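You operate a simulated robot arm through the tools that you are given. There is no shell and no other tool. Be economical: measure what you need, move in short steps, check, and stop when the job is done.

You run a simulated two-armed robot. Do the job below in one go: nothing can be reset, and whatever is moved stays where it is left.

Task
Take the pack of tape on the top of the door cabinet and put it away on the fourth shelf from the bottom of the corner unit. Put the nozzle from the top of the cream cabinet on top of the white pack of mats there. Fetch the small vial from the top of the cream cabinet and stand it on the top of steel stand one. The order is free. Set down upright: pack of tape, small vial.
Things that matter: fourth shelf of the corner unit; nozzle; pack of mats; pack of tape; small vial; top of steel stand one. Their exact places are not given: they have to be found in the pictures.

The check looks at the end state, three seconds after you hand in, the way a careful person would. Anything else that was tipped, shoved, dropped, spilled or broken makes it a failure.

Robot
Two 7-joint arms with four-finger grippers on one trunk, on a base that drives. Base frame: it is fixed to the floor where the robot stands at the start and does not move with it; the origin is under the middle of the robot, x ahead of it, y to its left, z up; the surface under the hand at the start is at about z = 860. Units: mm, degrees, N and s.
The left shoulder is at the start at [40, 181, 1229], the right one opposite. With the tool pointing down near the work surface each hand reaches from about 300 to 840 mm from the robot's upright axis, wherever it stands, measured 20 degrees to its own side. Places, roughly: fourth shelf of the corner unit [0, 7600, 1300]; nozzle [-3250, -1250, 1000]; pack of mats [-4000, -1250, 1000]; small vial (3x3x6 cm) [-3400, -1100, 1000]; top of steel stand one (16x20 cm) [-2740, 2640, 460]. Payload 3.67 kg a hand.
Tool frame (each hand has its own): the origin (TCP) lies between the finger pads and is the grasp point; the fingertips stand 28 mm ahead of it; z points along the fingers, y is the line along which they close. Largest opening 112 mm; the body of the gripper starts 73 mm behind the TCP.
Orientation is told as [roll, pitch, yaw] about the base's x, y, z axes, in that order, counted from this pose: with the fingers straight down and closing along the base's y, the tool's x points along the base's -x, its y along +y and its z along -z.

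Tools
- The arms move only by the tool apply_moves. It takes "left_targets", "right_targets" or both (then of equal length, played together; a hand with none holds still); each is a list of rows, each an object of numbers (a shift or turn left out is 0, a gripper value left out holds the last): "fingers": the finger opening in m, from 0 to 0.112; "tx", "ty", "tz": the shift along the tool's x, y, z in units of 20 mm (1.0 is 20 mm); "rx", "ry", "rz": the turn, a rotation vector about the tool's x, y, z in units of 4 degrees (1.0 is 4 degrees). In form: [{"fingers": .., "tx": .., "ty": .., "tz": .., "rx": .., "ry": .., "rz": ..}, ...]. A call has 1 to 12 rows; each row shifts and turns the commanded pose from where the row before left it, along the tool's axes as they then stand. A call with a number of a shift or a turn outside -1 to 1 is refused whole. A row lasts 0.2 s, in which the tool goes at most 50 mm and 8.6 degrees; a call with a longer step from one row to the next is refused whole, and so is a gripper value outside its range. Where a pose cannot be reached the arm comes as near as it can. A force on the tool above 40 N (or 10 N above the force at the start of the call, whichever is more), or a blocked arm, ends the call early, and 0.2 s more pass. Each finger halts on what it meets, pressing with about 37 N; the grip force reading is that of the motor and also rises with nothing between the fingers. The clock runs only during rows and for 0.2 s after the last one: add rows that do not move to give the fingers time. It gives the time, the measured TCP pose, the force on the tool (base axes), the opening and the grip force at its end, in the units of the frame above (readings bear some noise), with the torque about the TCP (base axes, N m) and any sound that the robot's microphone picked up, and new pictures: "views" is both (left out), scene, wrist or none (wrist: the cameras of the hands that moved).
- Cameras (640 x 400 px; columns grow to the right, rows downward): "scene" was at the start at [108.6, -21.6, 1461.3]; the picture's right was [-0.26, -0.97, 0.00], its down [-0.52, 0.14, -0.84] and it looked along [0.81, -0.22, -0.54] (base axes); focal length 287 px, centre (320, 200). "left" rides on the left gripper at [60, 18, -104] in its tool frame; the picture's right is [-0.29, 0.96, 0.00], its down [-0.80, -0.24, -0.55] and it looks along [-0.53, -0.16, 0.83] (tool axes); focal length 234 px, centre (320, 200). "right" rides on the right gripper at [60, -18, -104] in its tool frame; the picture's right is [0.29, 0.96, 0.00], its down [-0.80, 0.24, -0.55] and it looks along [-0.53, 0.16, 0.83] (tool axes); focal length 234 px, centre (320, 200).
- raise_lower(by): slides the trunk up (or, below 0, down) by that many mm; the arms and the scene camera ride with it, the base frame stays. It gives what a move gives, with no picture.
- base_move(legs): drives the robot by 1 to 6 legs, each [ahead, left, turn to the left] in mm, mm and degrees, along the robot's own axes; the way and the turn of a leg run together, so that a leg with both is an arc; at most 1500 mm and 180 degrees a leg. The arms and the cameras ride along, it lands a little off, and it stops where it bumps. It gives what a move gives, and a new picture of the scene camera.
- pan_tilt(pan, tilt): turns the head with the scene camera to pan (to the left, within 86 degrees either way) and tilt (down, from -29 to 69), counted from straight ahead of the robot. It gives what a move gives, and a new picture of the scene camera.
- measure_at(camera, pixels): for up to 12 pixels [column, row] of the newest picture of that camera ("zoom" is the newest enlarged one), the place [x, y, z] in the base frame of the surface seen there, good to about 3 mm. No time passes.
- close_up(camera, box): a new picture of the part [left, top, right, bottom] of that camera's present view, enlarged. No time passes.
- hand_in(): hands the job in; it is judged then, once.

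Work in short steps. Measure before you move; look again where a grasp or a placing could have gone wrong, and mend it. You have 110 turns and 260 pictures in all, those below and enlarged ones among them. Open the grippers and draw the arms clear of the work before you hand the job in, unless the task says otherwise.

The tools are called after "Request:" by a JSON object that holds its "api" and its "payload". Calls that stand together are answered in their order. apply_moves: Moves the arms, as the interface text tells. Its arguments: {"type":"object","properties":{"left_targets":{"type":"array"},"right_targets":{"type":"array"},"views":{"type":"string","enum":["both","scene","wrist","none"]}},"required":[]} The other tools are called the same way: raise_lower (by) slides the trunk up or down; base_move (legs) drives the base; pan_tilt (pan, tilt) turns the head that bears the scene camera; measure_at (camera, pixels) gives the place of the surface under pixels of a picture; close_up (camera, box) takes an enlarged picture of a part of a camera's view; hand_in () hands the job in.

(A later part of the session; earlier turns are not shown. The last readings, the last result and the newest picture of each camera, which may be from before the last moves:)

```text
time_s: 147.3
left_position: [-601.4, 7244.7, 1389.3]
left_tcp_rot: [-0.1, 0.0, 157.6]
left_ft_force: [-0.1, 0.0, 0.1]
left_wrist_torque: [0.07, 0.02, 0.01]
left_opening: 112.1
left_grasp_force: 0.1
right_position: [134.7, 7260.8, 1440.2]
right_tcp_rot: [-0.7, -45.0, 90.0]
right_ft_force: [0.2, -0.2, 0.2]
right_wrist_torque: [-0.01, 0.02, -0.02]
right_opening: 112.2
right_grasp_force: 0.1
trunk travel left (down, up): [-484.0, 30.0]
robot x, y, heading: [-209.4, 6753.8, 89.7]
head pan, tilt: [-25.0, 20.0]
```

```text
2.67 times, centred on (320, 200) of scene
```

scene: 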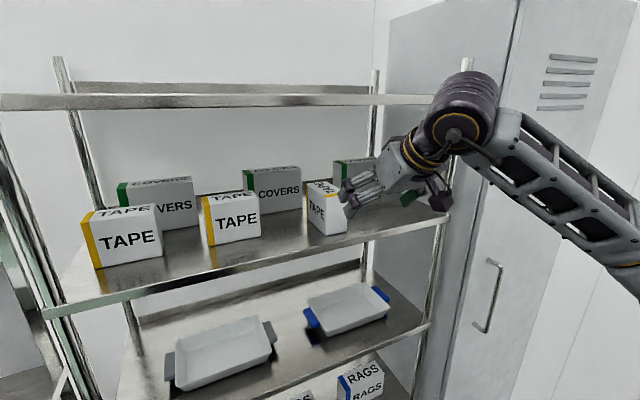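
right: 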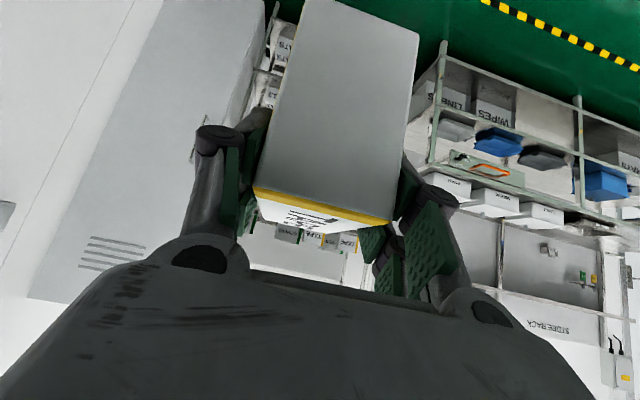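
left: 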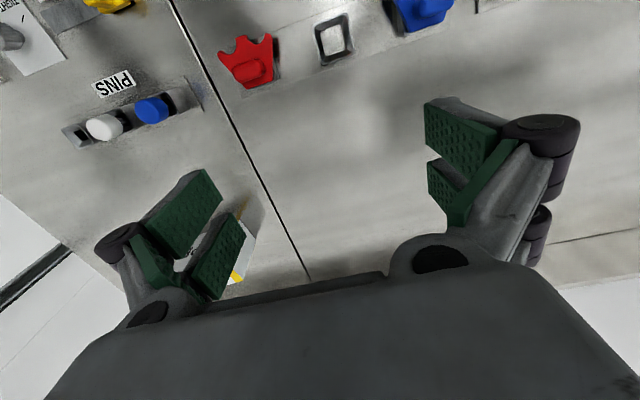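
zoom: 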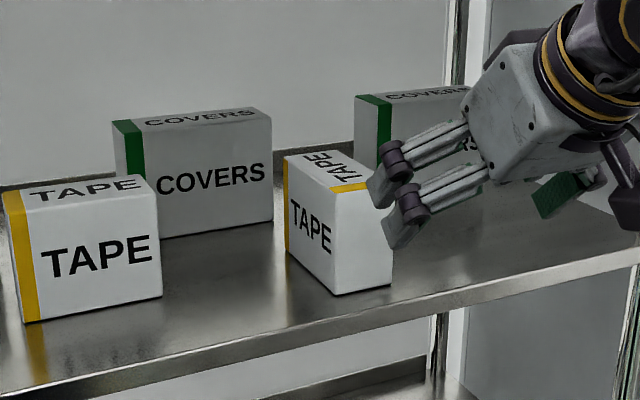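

The tape pack stands upright on the fourth shelf. I back off and look left, at the way to the other side of the hall.

Request:
{"api": "base_move", "payload": {"legs": [[-900, 0, 0]]}}

Request:
{"api": "apply_moves", "payload": {"right_targets": [{"ry": 0.95, "tz": 0.4}, {"ry": 0.95, "tz": 0.4}, {"ry": 0.95, "tz": 0.4}, {"ry": 0.95, "tz": 0.4}, {"ry": 0.95, "tz": 0.4}, {"ry": 0.95, "tz": 0.4}, {"ry": 0.95, "tz": 0.4}, {"ry": 0.95, "tz": 0.4}, {"ry": 0.95}, {"ry": 0.95}, {"ry": 0.95}, {"ry": 0.8}], "views": "none"}}

Request:
{"api": "pan_tilt", "payload": {"pan": 86, "tilt": 8}}

```text
time_s: 152.1
left_position: [-606.1, 6364.0, 1389.3]
left_tcp_rot: [0.0, 0.0, 157.1]
left_ft_force: [-0.5, -1.0, 0.0]
left_wrist_torque: [0.0, -0.01, -0.02]
left_opening: 112.1
left_grasp_force: 0.1
right_position: [130.7, 6372.1, 1439.1]
right_tcp_rot: [-0.8, -44.9, 89.6]
right_ft_force: [-0.1, -0.3, -0.2]
right_wrist_torque: [0.04, 0.0, 0.01]
right_opening: 111.7
right_grasp_force: 0.1
trunk travel left (down, up): [-484.0, 30.0]
robot x, y, heading: [-222.4, 5865.6, 89.1]
head pan, tilt: [-25.0, 20.0]
```

scene: 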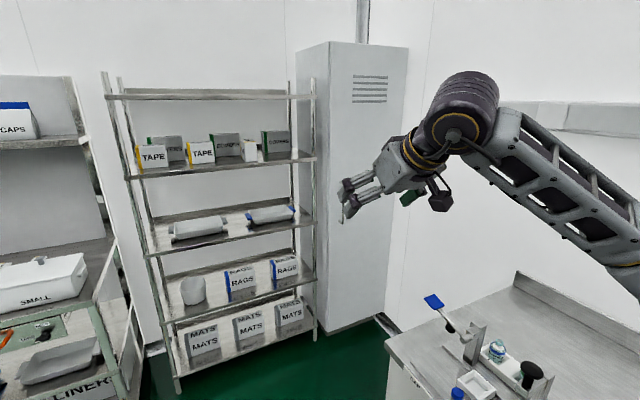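

```text
time_s: 154.7
left_position: [-607.9, 6363.2, 1390.1]
left_tcp_rot: [-0.1, 0.0, 157.1]
left_ft_force: [-0.3, 0.2, -0.5]
left_wrist_torque: [0.0, 0.0, 0.0]
left_opening: 111.8
left_grasp_force: 0.1
right_position: [131.0, 6404.3, 1385.5]
right_tcp_rot: [-0.5, 0.1, 88.9]
right_ft_force: [-0.2, 0.0, 0.0]
right_wrist_torque: [0.04, 0.01, 0.0]
right_opening: 111.8
right_grasp_force: 0.1
trunk travel left (down, up): [-484.0, 30.0]
robot x, y, heading: [-216.8, 5862.3, 89.1]
head pan, tilt: [-25.0, 20.0]
```

```text
time_s: 156.6
left_position: [-606.2, 6362.6, 1390.7]
left_tcp_rot: [-0.1, 0.0, 157.1]
left_ft_force: [-0.1, -0.8, 0.5]
left_wrist_torque: [0.04, -0.01, 0.01]
left_opening: 111.9
left_grasp_force: 0.1
right_position: [130.8, 6404.6, 1385.6]
right_tcp_rot: [-0.5, 0.1, 88.9]
right_ft_force: [-0.8, 0.1, -0.6]
right_wrist_torque: [0.01, -0.01, 0.01]
right_opening: 112.1
right_grasp_force: 0.0
trunk travel left (down, up): [-484.0, 30.0]
robot x, y, heading: [-222.2, 5863.1, 88.8]
head pan, tilt: [85.9, 8.0]
```

scene: 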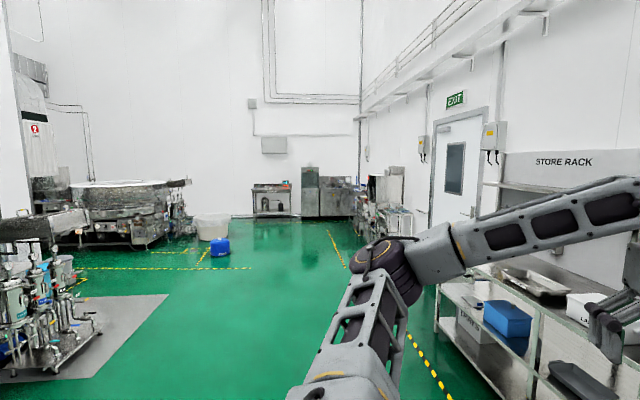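

Request:
{"api": "base_move", "payload": {"legs": [[0, 0, 90]]}}

Request:
{"api": "pan_tilt", "payload": {"pan": 45, "tilt": 12}}

```text
time_s: 161.2
left_position: [-718.7, 5479.4, 1390.2]
left_tcp_rot: [-0.1, 0.1, -113.1]
left_ft_force: [0.2, 0.9, -0.3]
left_wrist_torque: [0.01, 0.01, 0.02]
left_opening: 112.2
left_grasp_force: 0.0
right_position: [-756.4, 6218.1, 1386.2]
right_tcp_rot: [-0.5, 0.2, 178.7]
right_ft_force: [-0.8, 0.7, -0.7]
right_wrist_torque: [0.02, 0.02, -0.02]
right_opening: 111.8
right_grasp_force: 0.1
trunk travel left (down, up): [-484.0, 30.0]
robot x, y, heading: [-217.0, 5866.7, 178.9]
head pan, tilt: [85.9, 8.0]
```

scene: 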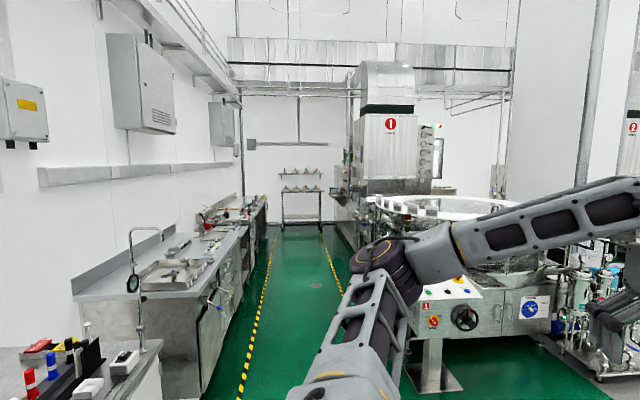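

```text
time_s: 162.3
left_position: [-717.6, 5479.6, 1390.2]
left_tcp_rot: [-0.1, 0.0, -113.1]
left_ft_force: [-0.4, 0.3, -0.4]
left_wrist_torque: [0.05, 0.0, 0.01]
left_opening: 112.1
left_grasp_force: 0.1
right_position: [-756.7, 6217.7, 1385.2]
right_tcp_rot: [-0.4, 0.2, 178.8]
right_ft_force: [0.8, -0.3, -0.7]
right_wrist_torque: [-0.02, 0.04, -0.01]
right_opening: 112.0
right_grasp_force: 0.1
trunk travel left (down, up): [-484.0, 30.0]
robot x, y, heading: [-217.9, 5865.2, 178.9]
head pan, tilt: [45.0, 12.0]
```

scene: 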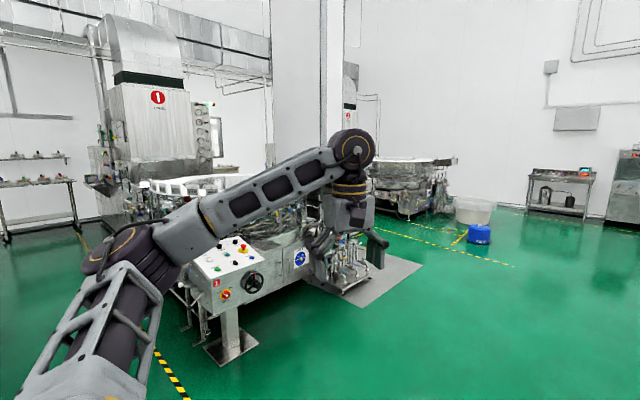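

Request:
{"api": "measure_at", "payload": {"camera": "scene", "pixels": [[232, 350], [340, 300], [420, 265], [370, 270], [335, 275], [400, 210], [450, 200], [480, 235], [240, 270], [300, 60], [580, 210], [420, 230]]}}

```text
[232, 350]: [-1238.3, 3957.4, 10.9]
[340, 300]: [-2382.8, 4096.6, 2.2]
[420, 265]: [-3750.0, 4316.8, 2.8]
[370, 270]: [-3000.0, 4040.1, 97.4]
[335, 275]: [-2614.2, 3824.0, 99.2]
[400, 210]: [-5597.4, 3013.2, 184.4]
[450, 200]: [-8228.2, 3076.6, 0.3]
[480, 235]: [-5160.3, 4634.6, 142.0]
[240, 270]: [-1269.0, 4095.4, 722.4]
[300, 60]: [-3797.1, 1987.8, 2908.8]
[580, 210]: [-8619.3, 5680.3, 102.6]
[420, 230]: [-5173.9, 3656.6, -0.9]
```

The floor toward -x is free. I drive 3 m that way and look left between the machines.

Request:
{"api": "base_move", "payload": {"legs": [[1500, 0, 0], [1500, 0, 0]]}}

Request:
{"api": "pan_tilt", "payload": {"pan": 86, "tilt": 14}}

```text
time_s: 177.2
left_position: [-3714.2, 5521.9, 1390.7]
left_tcp_rot: [0.0, 0.0, -113.1]
left_ft_force: [0.7, 0.6, 0.6]
left_wrist_torque: [-0.02, 0.01, 0.0]
left_opening: 111.9
left_grasp_force: 0.1
right_position: [-3754.1, 6259.9, 1386.3]
right_tcp_rot: [-0.5, 0.0, 178.8]
right_ft_force: [0.7, 0.5, 0.8]
right_wrist_torque: [-0.01, 0.03, -0.01]
right_opening: 111.8
right_grasp_force: 0.0
trunk travel left (down, up): [-484.0, 30.0]
robot x, y, heading: [-3216.8, 5909.2, 178.7]
head pan, tilt: [45.0, 12.0]
```

scene: 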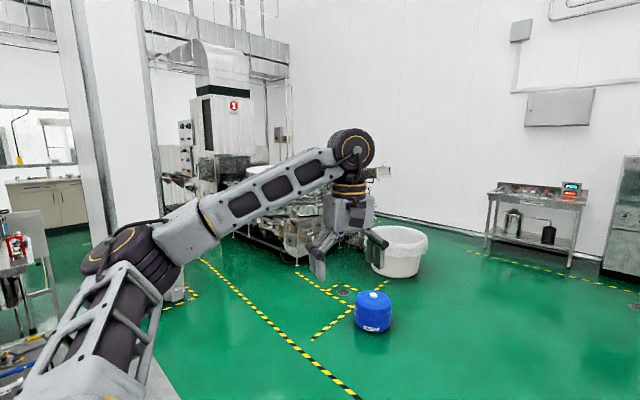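

```text
time_s: 178.3
left_position: [-3714.4, 5522.4, 1388.6]
left_tcp_rot: [-0.1, 0.0, -113.1]
left_ft_force: [-0.1, 0.6, 0.3]
left_wrist_torque: [-0.04, -0.02, 0.02]
left_opening: 112.3
left_grasp_force: 0.1
right_position: [-3754.4, 6260.9, 1385.5]
right_tcp_rot: [-0.5, 0.2, 178.8]
right_ft_force: [-0.4, 0.1, -0.3]
right_wrist_torque: [-0.01, 0.01, 0.0]
right_opening: 111.9
right_grasp_force: 0.1
trunk travel left (down, up): [-484.0, 30.0]
robot x, y, heading: [-3222.0, 5906.8, 179.1]
head pan, tilt: [85.9, 14.0]
```

scene: 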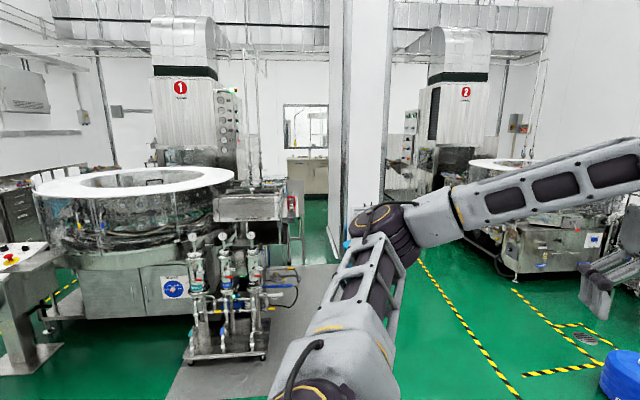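

Request:
{"api": "close_up", "payload": {"camera": "scene", "box": [200, 130, 360, 270]}}

Request:
{"api": "measure_at", "payload": {"camera": "scene", "pixels": [[310, 160], [320, 250], [315, 280], [365, 200], [250, 195], [292, 205], [304, 230], [250, 270], [280, 370], [335, 250], [420, 262], [510, 280]]}}

```text
2.86 times, centred on (280, 200) of scene
```

zoom: 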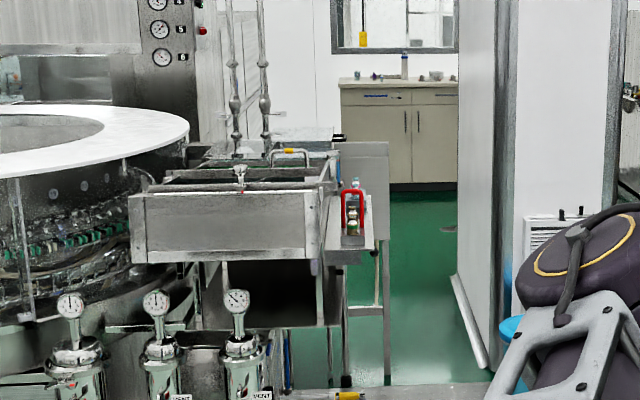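

```text
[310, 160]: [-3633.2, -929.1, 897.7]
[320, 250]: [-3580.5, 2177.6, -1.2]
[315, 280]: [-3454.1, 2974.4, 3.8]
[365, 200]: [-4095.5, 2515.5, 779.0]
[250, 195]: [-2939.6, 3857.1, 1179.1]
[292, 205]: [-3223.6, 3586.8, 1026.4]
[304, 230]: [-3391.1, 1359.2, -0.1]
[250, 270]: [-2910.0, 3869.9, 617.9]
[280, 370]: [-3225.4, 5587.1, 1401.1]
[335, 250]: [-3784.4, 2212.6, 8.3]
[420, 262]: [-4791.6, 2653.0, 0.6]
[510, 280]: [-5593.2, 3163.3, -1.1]
```

A window wall with the cream cabinet is visible beyond, at about (-3630,-930). The narrow gap by the partition looks tight, so I look from the wider aisle further left: drive on 1.4 m and turn to face -y.

Request:
{"api": "base_move", "payload": {"legs": [[1400, 0, 0], [0, 0, 90]]}}

Request:
{"api": "pan_tilt", "payload": {"pan": 8, "tilt": 12}}

```text
time_s: 189.7
left_position: [-4247.8, 5443.2, 1389.4]
left_tcp_rot: [0.0, 0.0, -24.2]
left_ft_force: [-0.4, -0.9, -0.1]
left_wrist_torque: [0.02, 0.02, 0.01]
left_opening: 111.7
left_grasp_force: 0.0
right_position: [-4985.5, 5419.1, 1386.5]
right_tcp_rot: [-0.4, 0.1, -92.4]
right_ft_force: [-0.3, -0.3, -0.5]
right_wrist_torque: [0.02, -0.03, 0.0]
right_opening: 112.1
right_grasp_force: 0.1
trunk travel left (down, up): [-484.0, 30.0]
robot x, y, heading: [-4621.1, 5947.3, -92.3]
head pan, tilt: [85.9, 14.0]
```

scene: 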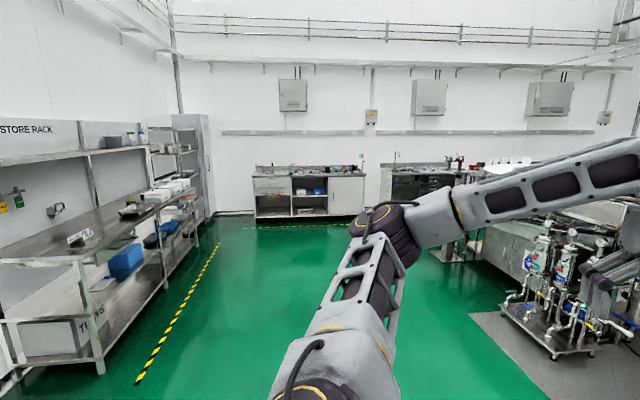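

```text
time_s: 191.2
left_position: [-4248.1, 5442.3, 1389.9]
left_tcp_rot: [-0.1, 0.1, -24.2]
left_ft_force: [-1.0, 0.4, -0.2]
left_wrist_torque: [0.01, 0.01, 0.02]
left_opening: 112.3
left_grasp_force: 0.0
right_position: [-4986.7, 5418.4, 1384.7]
right_tcp_rot: [-0.4, 0.1, -92.4]
right_ft_force: [-0.5, -0.3, -0.6]
right_wrist_torque: [0.0, 0.01, 0.0]
right_opening: 112.1
right_grasp_force: 0.1
trunk travel left (down, up): [-484.0, 30.0]
robot x, y, heading: [-4623.8, 5948.3, -92.3]
head pan, tilt: [8.0, 12.0]
```

scene: 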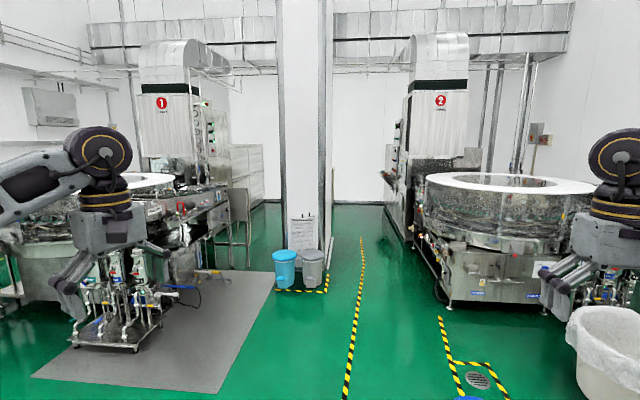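

Request:
{"api": "measure_at", "payload": {"camera": "scene", "pixels": [[282, 285], [312, 283], [330, 255], [290, 240], [362, 245], [380, 215], [405, 235], [345, 205], [440, 300], [262, 210], [240, 230], [470, 395]]}}

Request:
{"api": "close_up", "payload": {"camera": "scene", "box": [180, 150, 440, 310]}}

```text
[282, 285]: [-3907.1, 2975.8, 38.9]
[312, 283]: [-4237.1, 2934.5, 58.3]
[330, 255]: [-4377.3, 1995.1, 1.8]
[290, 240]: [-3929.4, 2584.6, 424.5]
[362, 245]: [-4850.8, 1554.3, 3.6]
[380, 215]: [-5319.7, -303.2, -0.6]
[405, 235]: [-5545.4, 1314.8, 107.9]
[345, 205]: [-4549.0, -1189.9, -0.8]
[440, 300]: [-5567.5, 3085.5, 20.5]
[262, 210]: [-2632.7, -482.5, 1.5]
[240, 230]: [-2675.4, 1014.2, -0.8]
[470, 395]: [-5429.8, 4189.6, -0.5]
```

```text
2.46 times, centred on (310, 230) of scene
```

zoom: 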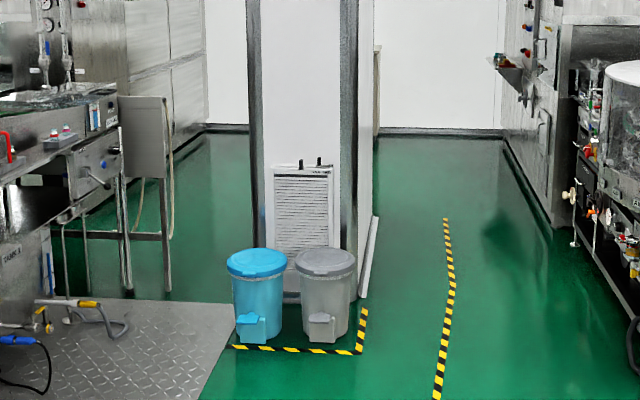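

Request:
{"api": "pan_tilt", "payload": {"pan": 60, "tilt": 12}}

```text
time_s: 192.4
left_position: [-4247.5, 5443.2, 1389.1]
left_tcp_rot: [-0.1, 0.0, -24.3]
left_ft_force: [0.0, 0.3, -1.2]
left_wrist_torque: [-0.02, 0.02, 0.01]
left_opening: 112.2
left_grasp_force: 0.0
right_position: [-4987.0, 5419.4, 1386.0]
right_tcp_rot: [-0.6, 0.0, -92.4]
right_ft_force: [0.3, -0.7, 0.5]
right_wrist_torque: [-0.01, -0.03, 0.02]
right_opening: 112.1
right_grasp_force: 0.1
trunk travel left (down, up): [-484.0, 30.0]
robot x, y, heading: [-4625.2, 5945.7, -92.6]
head pan, tilt: [60.0, 12.0]
```

scene: 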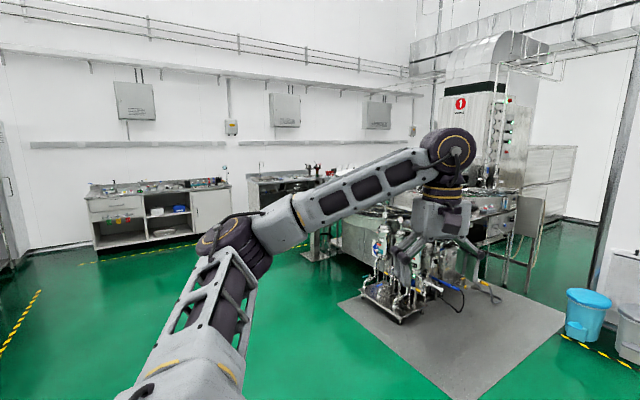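

Request:
{"api": "measure_at", "payload": {"camera": "scene", "pixels": [[225, 235], [255, 240], [210, 260], [450, 150], [250, 215], [300, 215]]}}

```text
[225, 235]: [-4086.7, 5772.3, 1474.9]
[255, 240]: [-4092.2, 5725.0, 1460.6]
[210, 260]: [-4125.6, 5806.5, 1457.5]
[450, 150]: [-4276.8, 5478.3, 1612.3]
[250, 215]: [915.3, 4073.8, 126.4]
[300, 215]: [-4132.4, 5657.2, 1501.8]
```

The elbows stand about 560 mm out each side. I go past the column at x≈-5020, stop at y≈1900 and shift back east.

Request:
{"api": "base_move", "payload": {"legs": [[0, 0, 2.5], [0, -395, 0], [1500, 0, 0], [1500, 0, 0]]}}

Request:
{"api": "pan_tilt", "payload": {"pan": 0, "tilt": 18}}

```text
time_s: 200.0
left_position: [-4623.7, 4442.1, 1396.6]
left_tcp_rot: [-0.7, -0.2, -22.5]
left_ft_force: [1.0, 1.4, 0.4]
left_wrist_torque: [-0.13, -0.03, -0.02]
left_opening: 112.1
left_grasp_force: 0.0
right_position: [-5361.6, 4394.7, 1391.9]
right_tcp_rot: [-0.5, -0.6, -90.6]
right_ft_force: [0.6, 0.6, -1.0]
right_wrist_torque: [-0.13, -0.05, 0.03]
right_opening: 112.0
right_grasp_force: 0.1
trunk travel left (down, up): [-484.0, 30.0]
robot x, y, heading: [-5017.1, 4923.6, -90.6]
head pan, tilt: [60.0, 12.0]
stopped in leg 3: the robot was blocked; the commanded pose is now the measured one
```

scene: 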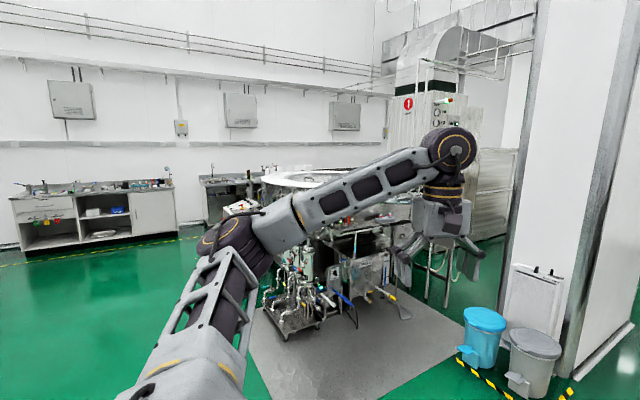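

```text
time_s: 201.3
left_position: [-4623.5, 4429.8, 1391.5]
left_tcp_rot: [-0.1, 0.1, -22.5]
left_ft_force: [-0.1, 0.9, -0.4]
left_wrist_torque: [-0.02, 0.02, -0.01]
left_opening: 111.9
left_grasp_force: 0.1
right_position: [-5361.0, 4382.1, 1387.5]
right_tcp_rot: [-0.5, -0.1, -90.5]
right_ft_force: [0.3, 0.6, -0.7]
right_wrist_torque: [0.03, 0.0, 0.0]
right_opening: 112.0
right_grasp_force: 0.1
trunk travel left (down, up): [-484.0, 30.0]
robot x, y, heading: [-5013.0, 4924.2, -90.4]
head pan, tilt: [0.0, 18.0]
```

scene: 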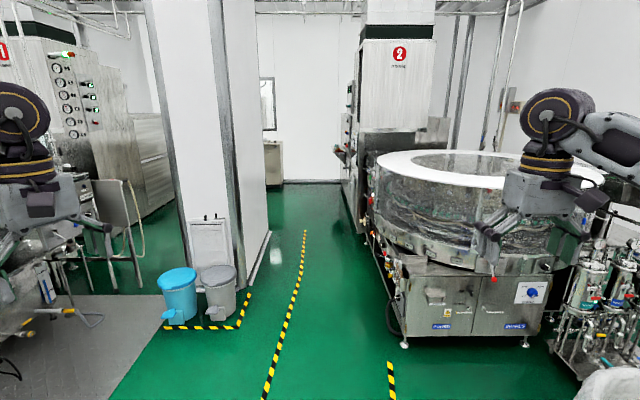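

The base was blocked, probably by the blue can. I look down in front.

Request:
{"api": "pan_tilt", "payload": {"pan": -20, "tilt": 62}}

```text
time_s: 202.4
left_position: [-4623.0, 4429.8, 1391.9]
left_tcp_rot: [-0.2, 0.0, -22.5]
left_ft_force: [0.1, -0.2, 0.1]
left_wrist_torque: [-0.03, 0.02, -0.01]
left_opening: 112.1
left_grasp_force: 0.0
right_position: [-5360.3, 4382.4, 1387.5]
right_tcp_rot: [-0.6, -0.1, -90.6]
right_ft_force: [0.0, -0.4, 0.2]
right_wrist_torque: [0.0, 0.03, 0.01]
right_opening: 112.0
right_grasp_force: 0.0
trunk travel left (down, up): [-484.0, 30.0]
robot x, y, heading: [-5017.1, 4921.5, -90.6]
head pan, tilt: [-20.0, 62.0]
```

scene: 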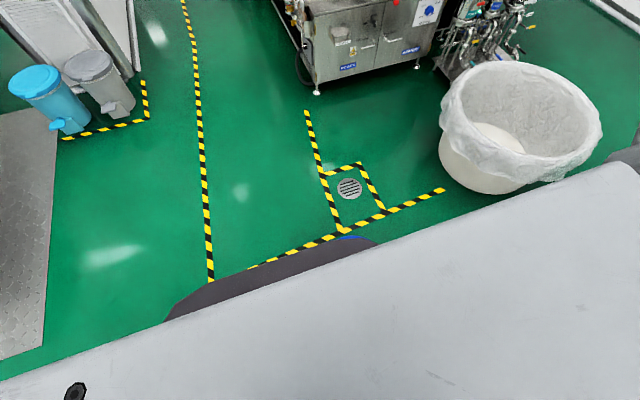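

The blue can peeks out at (350,237), right at the base. I back off and look at it.

Request:
{"api": "base_move", "payload": {"legs": [[-400, 0, 0]]}}

Request:
{"api": "measure_at", "payload": {"camera": "scene", "pixels": [[320, 200], [340, 215], [300, 230], [360, 230]]}}

```text
time_s: 205.0
left_position: [-4619.4, 4830.2, 1389.3]
left_tcp_rot: [-0.1, -0.1, -22.5]
left_ft_force: [-0.5, 0.1, 0.3]
left_wrist_torque: [0.01, 0.0, 0.02]
left_opening: 112.1
left_grasp_force: 0.2
right_position: [-5356.2, 4781.3, 1386.1]
right_tcp_rot: [-0.5, 0.0, -90.6]
right_ft_force: [0.7, -0.8, -0.3]
right_wrist_torque: [0.03, 0.04, 0.0]
right_opening: 112.2
right_grasp_force: 0.1
trunk travel left (down, up): [-484.0, 30.0]
robot x, y, heading: [-5011.6, 5318.7, -90.5]
head pan, tilt: [-20.0, 62.0]
```

scene: 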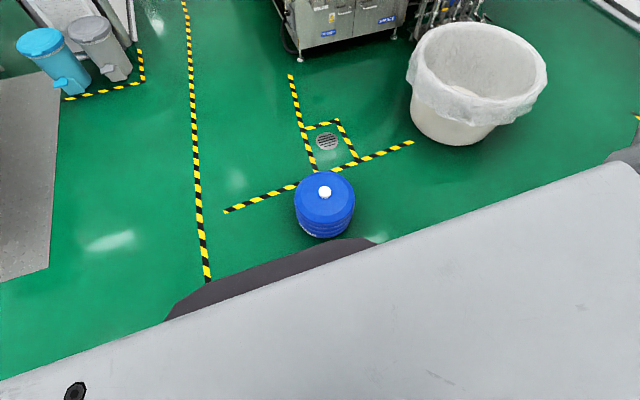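

```text
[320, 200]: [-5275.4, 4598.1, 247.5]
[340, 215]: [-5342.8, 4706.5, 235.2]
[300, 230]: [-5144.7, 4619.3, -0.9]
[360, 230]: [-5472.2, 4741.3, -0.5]
```

I check whether the can was shifted, using the earlier measured surface point (-5160,4635,142).

Request:
{"api": "pan_tilt", "payload": {"pan": -20, "tilt": 48}}

Request:
{"api": "close_up", "payload": {"camera": "scene", "box": [260, 220, 400, 320]}}

```text
time_s: 205.7
left_position: [-4619.0, 4832.2, 1390.4]
left_tcp_rot: [-0.2, 0.0, -22.5]
left_ft_force: [0.4, 0.1, 0.5]
left_wrist_torque: [-0.02, 0.0, 0.01]
left_opening: 112.2
left_grasp_force: 0.2
right_position: [-5357.1, 4783.8, 1387.2]
right_tcp_rot: [-0.4, -0.1, -90.5]
right_ft_force: [-0.3, 0.2, 0.1]
right_wrist_torque: [-0.02, 0.01, -0.05]
right_opening: 111.9
right_grasp_force: 0.1
trunk travel left (down, up): [-484.0, 30.0]
robot x, y, heading: [-5012.2, 5326.0, -90.1]
head pan, tilt: [-20.0, 48.0]
```

scene: 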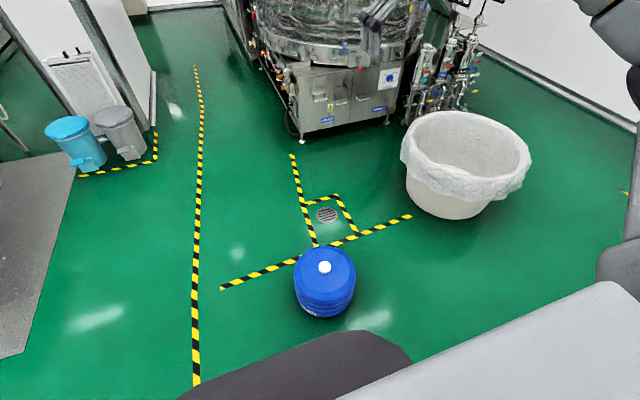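

```text
4.00 times, centred on (330, 270) of scene
```

zoom: 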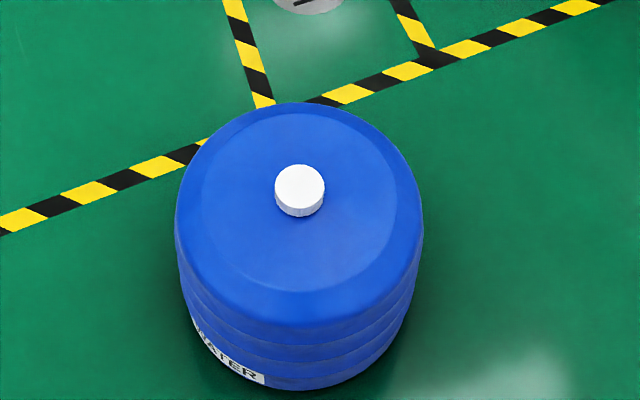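

Request:
{"api": "measure_at", "payload": {"camera": "zoom", "pixels": [[300, 190], [185, 220], [418, 220], [300, 108], [290, 300], [270, 388], [200, 320], [405, 310], [180, 280], [290, 345]]}}

```text
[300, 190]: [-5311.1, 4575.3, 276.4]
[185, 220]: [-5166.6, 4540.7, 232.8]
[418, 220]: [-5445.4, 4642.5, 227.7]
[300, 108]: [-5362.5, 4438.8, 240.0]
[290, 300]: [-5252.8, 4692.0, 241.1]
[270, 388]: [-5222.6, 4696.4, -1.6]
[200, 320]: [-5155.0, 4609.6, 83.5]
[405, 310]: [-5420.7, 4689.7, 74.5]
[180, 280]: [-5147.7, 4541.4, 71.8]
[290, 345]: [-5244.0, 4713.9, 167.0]
```

The can still fits the earlier measured surface within about 1–2 cm, so it was only touched. I go around it: shift left, drive past, shift back.

Request:
{"api": "base_move", "payload": {"legs": [[0, 300, 0], [1320, 0, 0], [0, -300, 0], [1000, 0, 0], [1090, 0, 0]]}}

Request:
{"api": "pan_tilt", "payload": {"pan": 25, "tilt": 25}}

```text
time_s: 226.2
left_position: [-4618.1, 1430.6, 1390.9]
left_tcp_rot: [-0.2, 0.0, -21.6]
left_ft_force: [0.2, -0.4, -0.4]
left_wrist_torque: [0.01, 0.02, 0.0]
left_opening: 112.0
left_grasp_force: 0.0
right_position: [-5355.5, 1370.3, 1387.7]
right_tcp_rot: [-0.4, -0.2, -89.6]
right_ft_force: [-0.5, 1.4, -1.0]
right_wrist_torque: [0.01, 0.04, 0.02]
right_opening: 111.8
right_grasp_force: 0.1
trunk travel left (down, up): [-484.0, 30.0]
robot x, y, heading: [-5020.3, 1913.8, -89.3]
head pan, tilt: [-20.0, 48.0]
```

scene: 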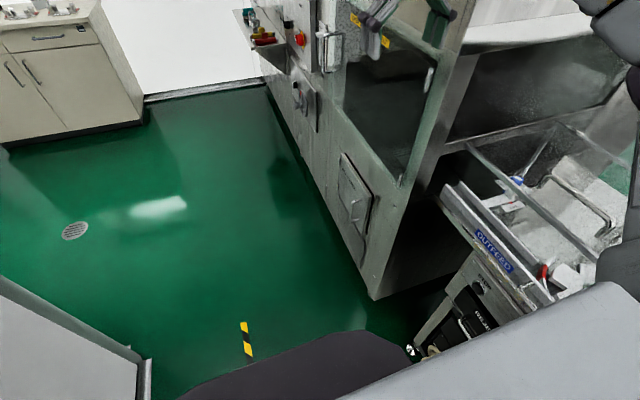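

```text
time_s: 227.3
left_position: [-4618.4, 1429.9, 1391.1]
left_tcp_rot: [-0.2, 0.0, -21.6]
left_ft_force: [0.4, 0.6, -0.4]
left_wrist_torque: [0.0, 0.02, 0.01]
left_opening: 111.7
left_grasp_force: 0.1
right_position: [-5354.8, 1369.5, 1386.1]
right_tcp_rot: [-0.5, 0.0, -89.5]
right_ft_force: [0.3, 0.3, 1.1]
right_wrist_torque: [0.02, -0.01, 0.04]
right_opening: 112.2
right_grasp_force: 0.1
trunk travel left (down, up): [-484.0, 30.0]
robot x, y, heading: [-5017.2, 1918.4, -89.3]
head pan, tilt: [25.0, 25.0]
```

scene: 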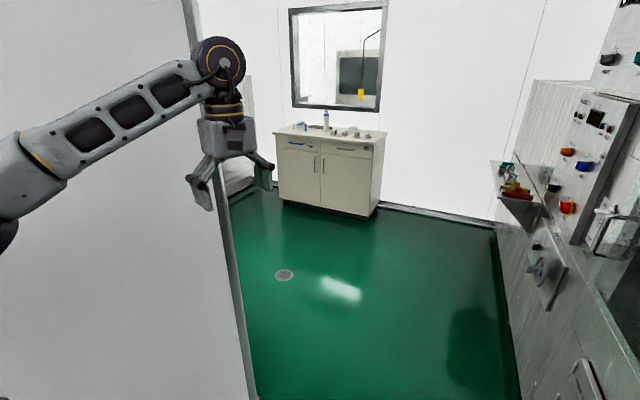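

Request:
{"api": "measure_at", "payload": {"camera": "scene", "pixels": [[246, 385], [232, 250], [222, 170], [60, 350], [515, 370], [500, 235], [330, 128], [378, 205], [285, 200], [520, 200], [360, 95], [590, 270]]}}

Request:
{"api": "close_up", "payload": {"camera": "scene", "box": [260, 90, 400, 170]}}

```text
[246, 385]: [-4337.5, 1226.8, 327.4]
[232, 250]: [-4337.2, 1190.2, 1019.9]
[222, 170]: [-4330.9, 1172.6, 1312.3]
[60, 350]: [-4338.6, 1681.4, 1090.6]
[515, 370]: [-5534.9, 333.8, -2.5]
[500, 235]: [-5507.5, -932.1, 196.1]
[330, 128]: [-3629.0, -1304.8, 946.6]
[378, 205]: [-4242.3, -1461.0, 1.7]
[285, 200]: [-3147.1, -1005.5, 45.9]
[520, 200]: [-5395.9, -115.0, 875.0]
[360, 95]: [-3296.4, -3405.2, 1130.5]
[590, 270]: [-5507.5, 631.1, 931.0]
```

```text
4.57 times, centred on (330, 130) of scene
```

zoom: 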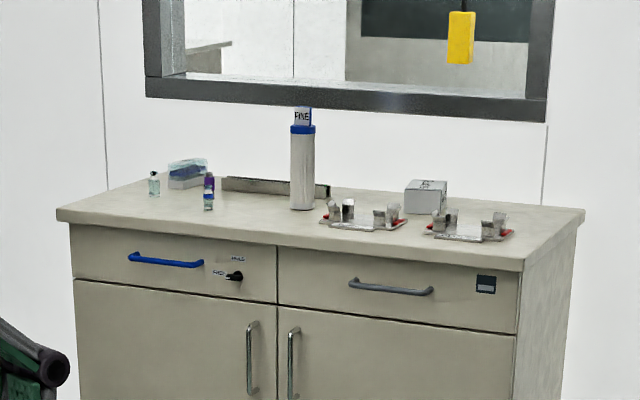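

The passage is 1173 mm wide (column x=-4337, tower x≈-5510), the elbows nearly as wide. I pull the hands in, turn to face +x and slide through sideways.

Request:
{"api": "apply_moves", "payload": {"right_targets": [{"tx": 1}, {"tx": 1}, {"tx": 1}, {"tx": 1}, {"tx": 1}, {"tx": 1}, {"tx": 1}], "left_targets": [{"tx": 0.375, "ty": 0.927}, {"tx": 0.375, "ty": 0.927}, {"tx": 0.375, "ty": 0.927}, {"tx": 0.375, "ty": 0.927}, {"tx": 0.375, "ty": 0.927}, {"tx": 0.375, "ty": 0.927}, {"tx": 0.375, "ty": 0.927}], "views": "none"}}

Request:
{"api": "base_move", "payload": {"legs": [[0, 0, 89.3], [-30, 0, 0]]}}

Request:
{"api": "pan_tilt", "payload": {"pan": -70, "tilt": 30}}

```text
time_s: 228.9
left_position: [-4627.2, 1563.4, 1388.6]
left_tcp_rot: [-0.3, 0.0, -21.6]
left_ft_force: [-0.1, 0.6, 1.0]
left_wrist_torque: [-0.04, -0.01, 0.02]
left_opening: 112.0
left_grasp_force: 0.0
left hand out of reach, approached as far as the arm can: row 7
right_position: [-5357.4, 1511.3, 1388.1]
right_tcp_rot: [-0.4, -0.1, -89.6]
right_ft_force: [0.2, 0.1, -0.1]
right_wrist_torque: [-0.04, 0.0, 0.01]
right_opening: 112.4
right_grasp_force: 0.1
trunk travel left (down, up): [-484.0, 30.0]
robot x, y, heading: [-5018.7, 1916.9, -89.3]
head pan, tilt: [25.0, 25.0]
```

```text
time_s: 234.0
left_position: [-4681.4, 2307.6, 1385.4]
left_tcp_rot: [0.2, 0.2, 68.3]
left_ft_force: [1.8, -0.1, -0.2]
left_wrist_torque: [0.0, 0.12, 0.02]
left_opening: 112.3
left_grasp_force: 0.1
right_position: [-4631.7, 1576.7, 1383.2]
right_tcp_rot: [-0.5, 0.3, 0.2]
right_ft_force: [0.9, -1.0, -0.7]
right_wrist_torque: [-0.02, 0.11, -0.04]
right_opening: 111.9
right_grasp_force: 0.0
trunk travel left (down, up): [-484.0, 30.0]
robot x, y, heading: [-5046.3, 1917.4, 0.5]
head pan, tilt: [25.0, 25.0]
```

scene: 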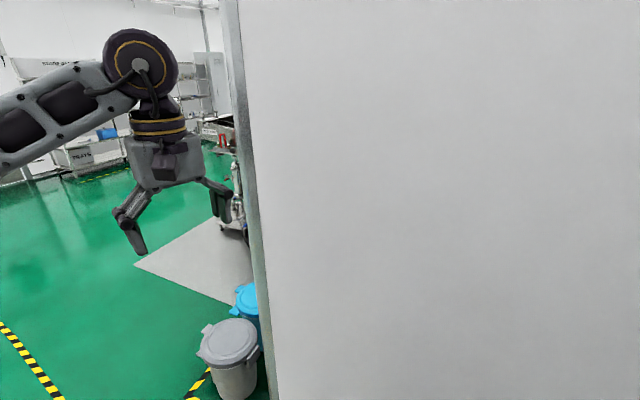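

```text
time_s: 235.7
left_position: [-4690.0, 2306.4, 1387.4]
left_tcp_rot: [-0.2, 0.0, 68.3]
left_ft_force: [0.8, -0.1, 0.0]
left_wrist_torque: [-0.02, 0.02, -0.02]
left_opening: 112.1
left_grasp_force: 0.0
right_position: [-4640.9, 1577.0, 1385.9]
right_tcp_rot: [-0.5, 0.0, 0.1]
right_ft_force: [0.2, -0.3, 0.2]
right_wrist_torque: [0.0, -0.01, -0.03]
right_opening: 112.1
right_grasp_force: 0.0
trunk travel left (down, up): [-484.0, 30.0]
robot x, y, heading: [-5051.7, 1916.8, 0.4]
head pan, tilt: [-70.0, 30.0]
```

scene: 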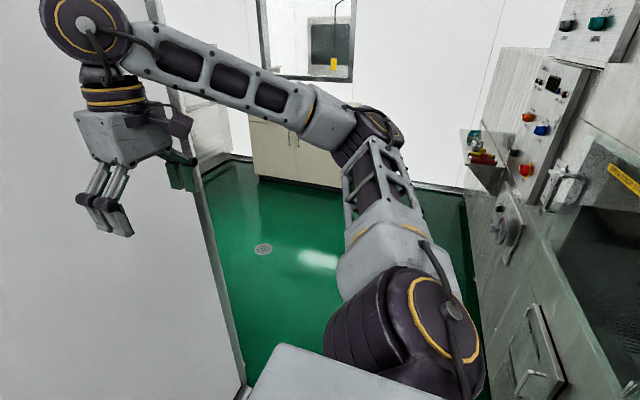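

Clear. I slide right 1500 mm, then go ahead (east) 650.

Request:
{"api": "base_move", "payload": {"legs": [[0, -1500, 0], [0, -100, 0], [650, 0, 0]]}}

Request:
{"api": "pan_tilt", "payload": {"pan": -50, "tilt": 25}}

Request:
{"api": "pan_tilt", "payload": {"pan": 30, "tilt": 20}}

```text
time_s: 247.4
left_position: [-4033.0, 717.1, 1388.0]
left_tcp_rot: [-0.3, 0.1, 68.9]
left_ft_force: [-0.2, 0.2, 0.2]
left_wrist_torque: [0.02, 0.0, -0.02]
left_opening: 112.2
left_grasp_force: 0.1
right_position: [-3976.3, -12.0, 1386.7]
right_tcp_rot: [-0.5, -0.2, 0.9]
right_ft_force: [0.0, -0.4, -0.7]
right_wrist_torque: [-0.01, 0.02, 0.02]
right_opening: 112.3
right_grasp_force: 0.1
trunk travel left (down, up): [-484.0, 30.0]
robot x, y, heading: [-4384.7, 320.9, 0.9]
head pan, tilt: [-70.0, 30.0]
```

scene: 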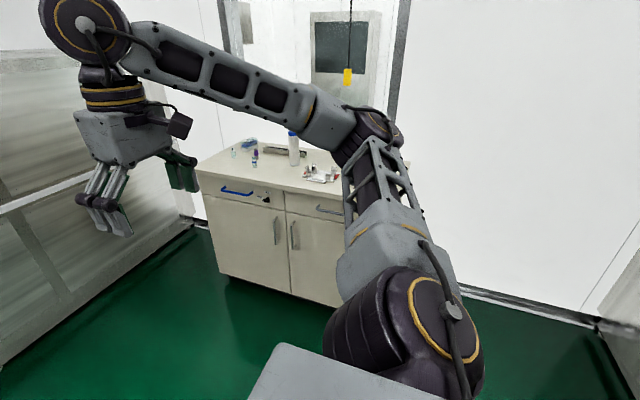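

```text
time_s: 248.3
left_position: [-4030.3, 718.2, 1388.0]
left_tcp_rot: [-0.2, -0.1, 68.9]
left_ft_force: [0.6, 0.0, -0.5]
left_wrist_torque: [0.03, -0.01, -0.01]
left_opening: 111.9
left_grasp_force: 0.1
right_position: [-3973.6, -12.3, 1386.7]
right_tcp_rot: [-0.5, -0.1, 0.9]
right_ft_force: [0.6, 0.5, -0.7]
right_wrist_torque: [-0.01, 0.02, -0.01]
right_opening: 112.0
right_grasp_force: 0.1
trunk travel left (down, up): [-484.0, 30.0]
robot x, y, heading: [-4389.4, 325.1, 0.8]
head pan, tilt: [-50.0, 25.0]
```

scene: 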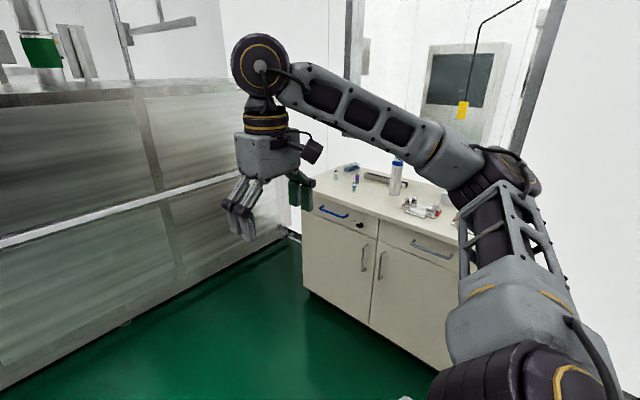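

```text
time_s: 249.8
left_position: [-4031.7, 717.0, 1387.6]
left_tcp_rot: [-0.2, -0.1, 68.9]
left_ft_force: [0.0, -0.7, -0.2]
left_wrist_torque: [0.0, -0.01, 0.01]
left_opening: 112.0
left_grasp_force: 0.1
right_position: [-3974.6, -12.5, 1386.9]
right_tcp_rot: [-0.6, 0.0, 0.8]
right_ft_force: [-1.0, -0.3, 0.0]
right_wrist_torque: [-0.01, -0.03, 0.03]
right_opening: 111.9
right_grasp_force: 0.0
trunk travel left (down, up): [-484.0, 30.0]
robot x, y, heading: [-4386.2, 322.1, 0.8]
head pan, tilt: [30.0, 20.0]
```

scene: 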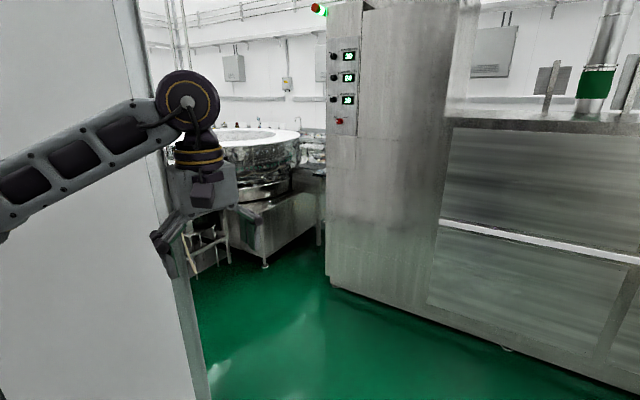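

Now I go to x≈-3650 and face the cream cabinet.

Request:
{"api": "base_move", "payload": {"legs": [[730, 0, 0], [0, 0, -91], [200, 0, 0]]}}

Request:
{"api": "pan_tilt", "payload": {"pan": 0, "tilt": 35}}

Request:
{"api": "close_up", "payload": {"camera": "scene", "box": [180, 100, 460, 260]}}

```text
time_s: 259.4
left_position: [-3260.5, -217.4, 1388.3]
left_tcp_rot: [-0.3, 0.0, -21.8]
left_ft_force: [-0.5, 0.4, -0.2]
left_wrist_torque: [-0.03, 0.02, -0.01]
left_opening: 111.9
left_grasp_force: 0.1
right_position: [-3989.9, -265.1, 1387.4]
right_tcp_rot: [-0.4, -0.2, -89.8]
right_ft_force: [-0.4, 0.4, 0.2]
right_wrist_torque: [0.02, 0.0, -0.04]
right_opening: 112.1
right_grasp_force: 0.1
trunk travel left (down, up): [-484.0, 30.0]
robot x, y, heading: [-3647.4, 137.1, -90.0]
head pan, tilt: [30.0, 20.0]
```

scene: 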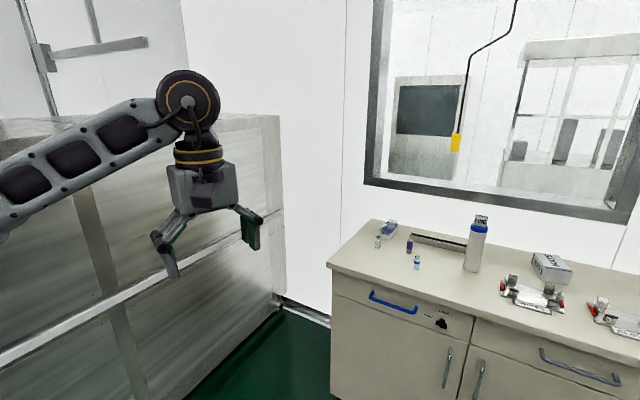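

```text
time_s: 260.3
left_position: [-3259.3, -223.0, 1387.2]
left_tcp_rot: [-0.2, -0.1, -21.9]
left_ft_force: [-1.4, 0.3, 0.7]
left_wrist_torque: [-0.01, -0.04, -0.01]
left_opening: 111.9
left_grasp_force: 0.1
right_position: [-3989.1, -270.0, 1386.8]
right_tcp_rot: [-0.6, 0.0, -89.9]
right_ft_force: [0.1, -0.3, 0.3]
right_wrist_torque: [0.04, 0.01, -0.02]
right_opening: 112.1
right_grasp_force: 0.0
trunk travel left (down, up): [-484.0, 30.0]
robot x, y, heading: [-3648.9, 133.8, -89.7]
head pan, tilt: [0.0, 35.0]
```

scene: 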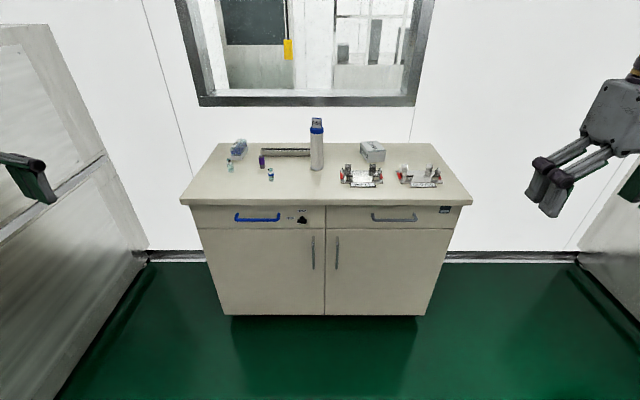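

```text
2.29 times, centred on (320, 180) of scene
```

zoom: 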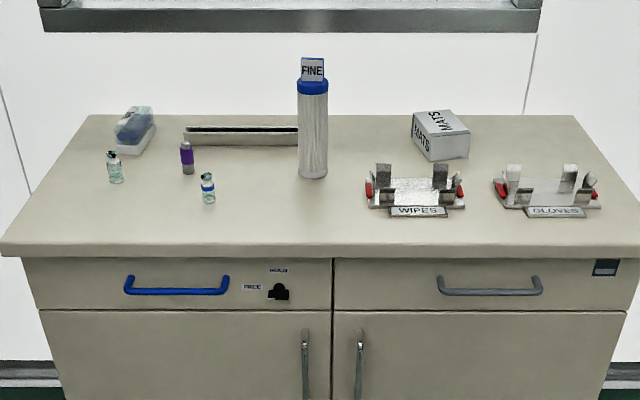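

Request:
{"api": "measure_at", "payload": {"camera": "zoom", "pixels": [[208, 188], [187, 155], [115, 170], [133, 135], [440, 120], [312, 120], [240, 135], [412, 115], [470, 130], [425, 157]]}}

Request:
{"api": "close_up", "payload": {"camera": "scene", "box": [215, 130, 335, 195]}}

```text
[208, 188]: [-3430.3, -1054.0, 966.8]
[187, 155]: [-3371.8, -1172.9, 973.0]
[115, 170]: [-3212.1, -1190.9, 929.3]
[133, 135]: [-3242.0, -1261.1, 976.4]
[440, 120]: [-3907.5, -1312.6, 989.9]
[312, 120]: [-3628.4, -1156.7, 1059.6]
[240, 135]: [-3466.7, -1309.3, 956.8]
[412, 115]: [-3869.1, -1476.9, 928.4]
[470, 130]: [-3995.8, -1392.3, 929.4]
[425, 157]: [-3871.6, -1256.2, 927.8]
```

```text
5.33 times, centred on (275, 162) of scene
```

zoom: 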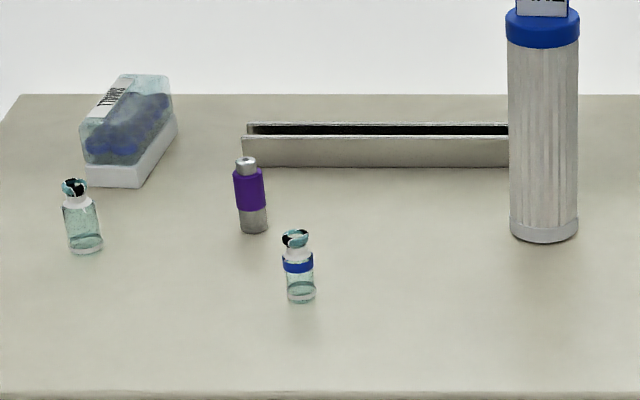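

Candidates: a blister box at (128,130), a purple-banded metal piece at (250,195), two vials at (82,215) and (298,265). I drive closer to read them.

Request:
{"api": "base_move", "payload": {"legs": [[350, 250, 0]]}}

Request:
{"api": "pan_tilt", "payload": {"pan": 0, "tilt": 45}}

Request:
{"api": "close_up", "payload": {"camera": "scene", "box": [260, 60, 420, 160]}}

```text
time_s: 263.0
left_position: [-3007.8, -569.0, 1388.4]
left_tcp_rot: [-0.2, -0.1, -21.7]
left_ft_force: [0.1, 0.6, 0.1]
left_wrist_torque: [0.03, 0.0, 0.01]
left_opening: 112.1
left_grasp_force: 0.1
right_position: [-3737.1, -618.9, 1386.5]
right_tcp_rot: [-0.5, -0.1, -89.7]
right_ft_force: [0.3, 0.7, -0.5]
right_wrist_torque: [0.02, -0.01, 0.03]
right_opening: 111.9
right_grasp_force: 0.1
trunk travel left (down, up): [-484.0, 30.0]
robot x, y, heading: [-3398.9, -211.6, -89.6]
head pan, tilt: [0.0, 35.0]
```

scene: 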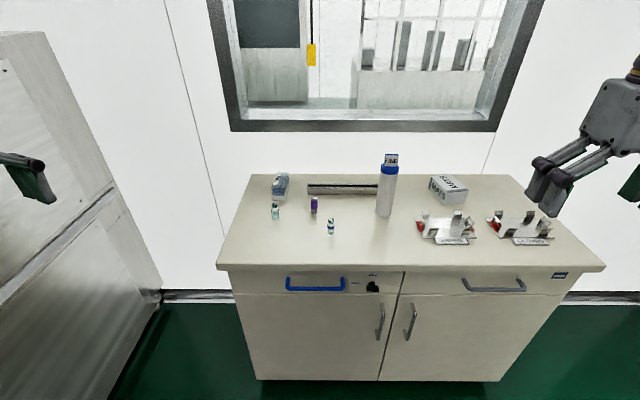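

```text
time_s: 263.7
left_position: [-3006.7, -572.6, 1387.7]
left_tcp_rot: [-0.3, 0.0, -21.7]
left_ft_force: [-0.2, -0.2, 0.2]
left_wrist_torque: [0.01, 0.01, 0.0]
left_opening: 112.0
left_grasp_force: 0.0
right_position: [-3735.9, -620.5, 1387.3]
right_tcp_rot: [-0.5, 0.0, -89.7]
right_ft_force: [-0.4, 0.5, -0.5]
right_wrist_torque: [0.01, 0.01, -0.01]
right_opening: 111.8
right_grasp_force: 0.2
trunk travel left (down, up): [-484.0, 30.0]
robot x, y, heading: [-3396.3, -213.5, -89.4]
head pan, tilt: [0.0, 45.0]
```

scene: 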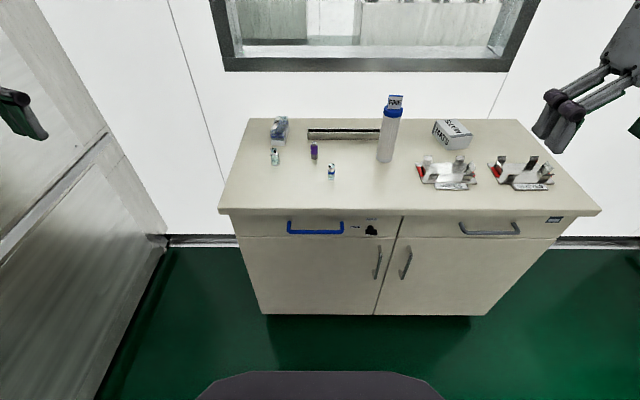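

```text
4.00 times, centred on (340, 110) of scene
```

zoom: 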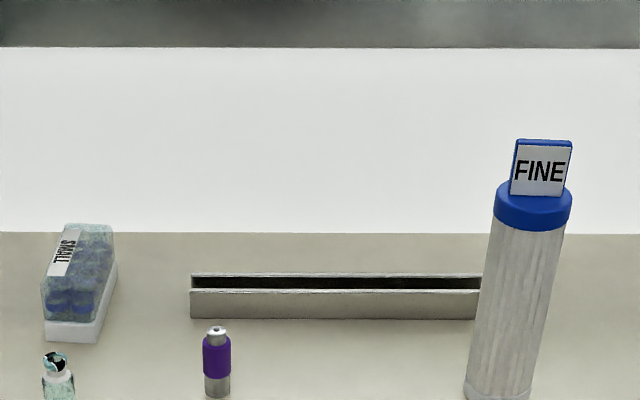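

The "SMALL" box holds blue-banded vials, so the small vial is the blue-banded one, and the nozzle is the purple piece. I measure both, the mats pack and the other things nearby.

Request:
{"api": "close_up", "payload": {"camera": "scene", "box": [262, 110, 352, 185]}}

Request:
{"api": "measure_at", "payload": {"camera": "zoom", "pixels": [[494, 445], [320, 200]]}}

```text
5.33 times, centred on (307, 148) of scene
```

zoom: 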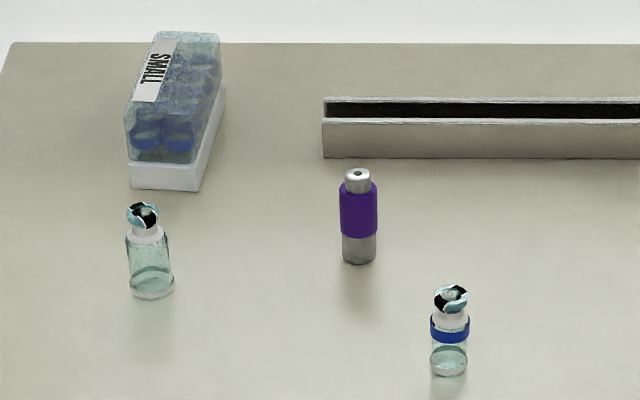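

```text
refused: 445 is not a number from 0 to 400
```

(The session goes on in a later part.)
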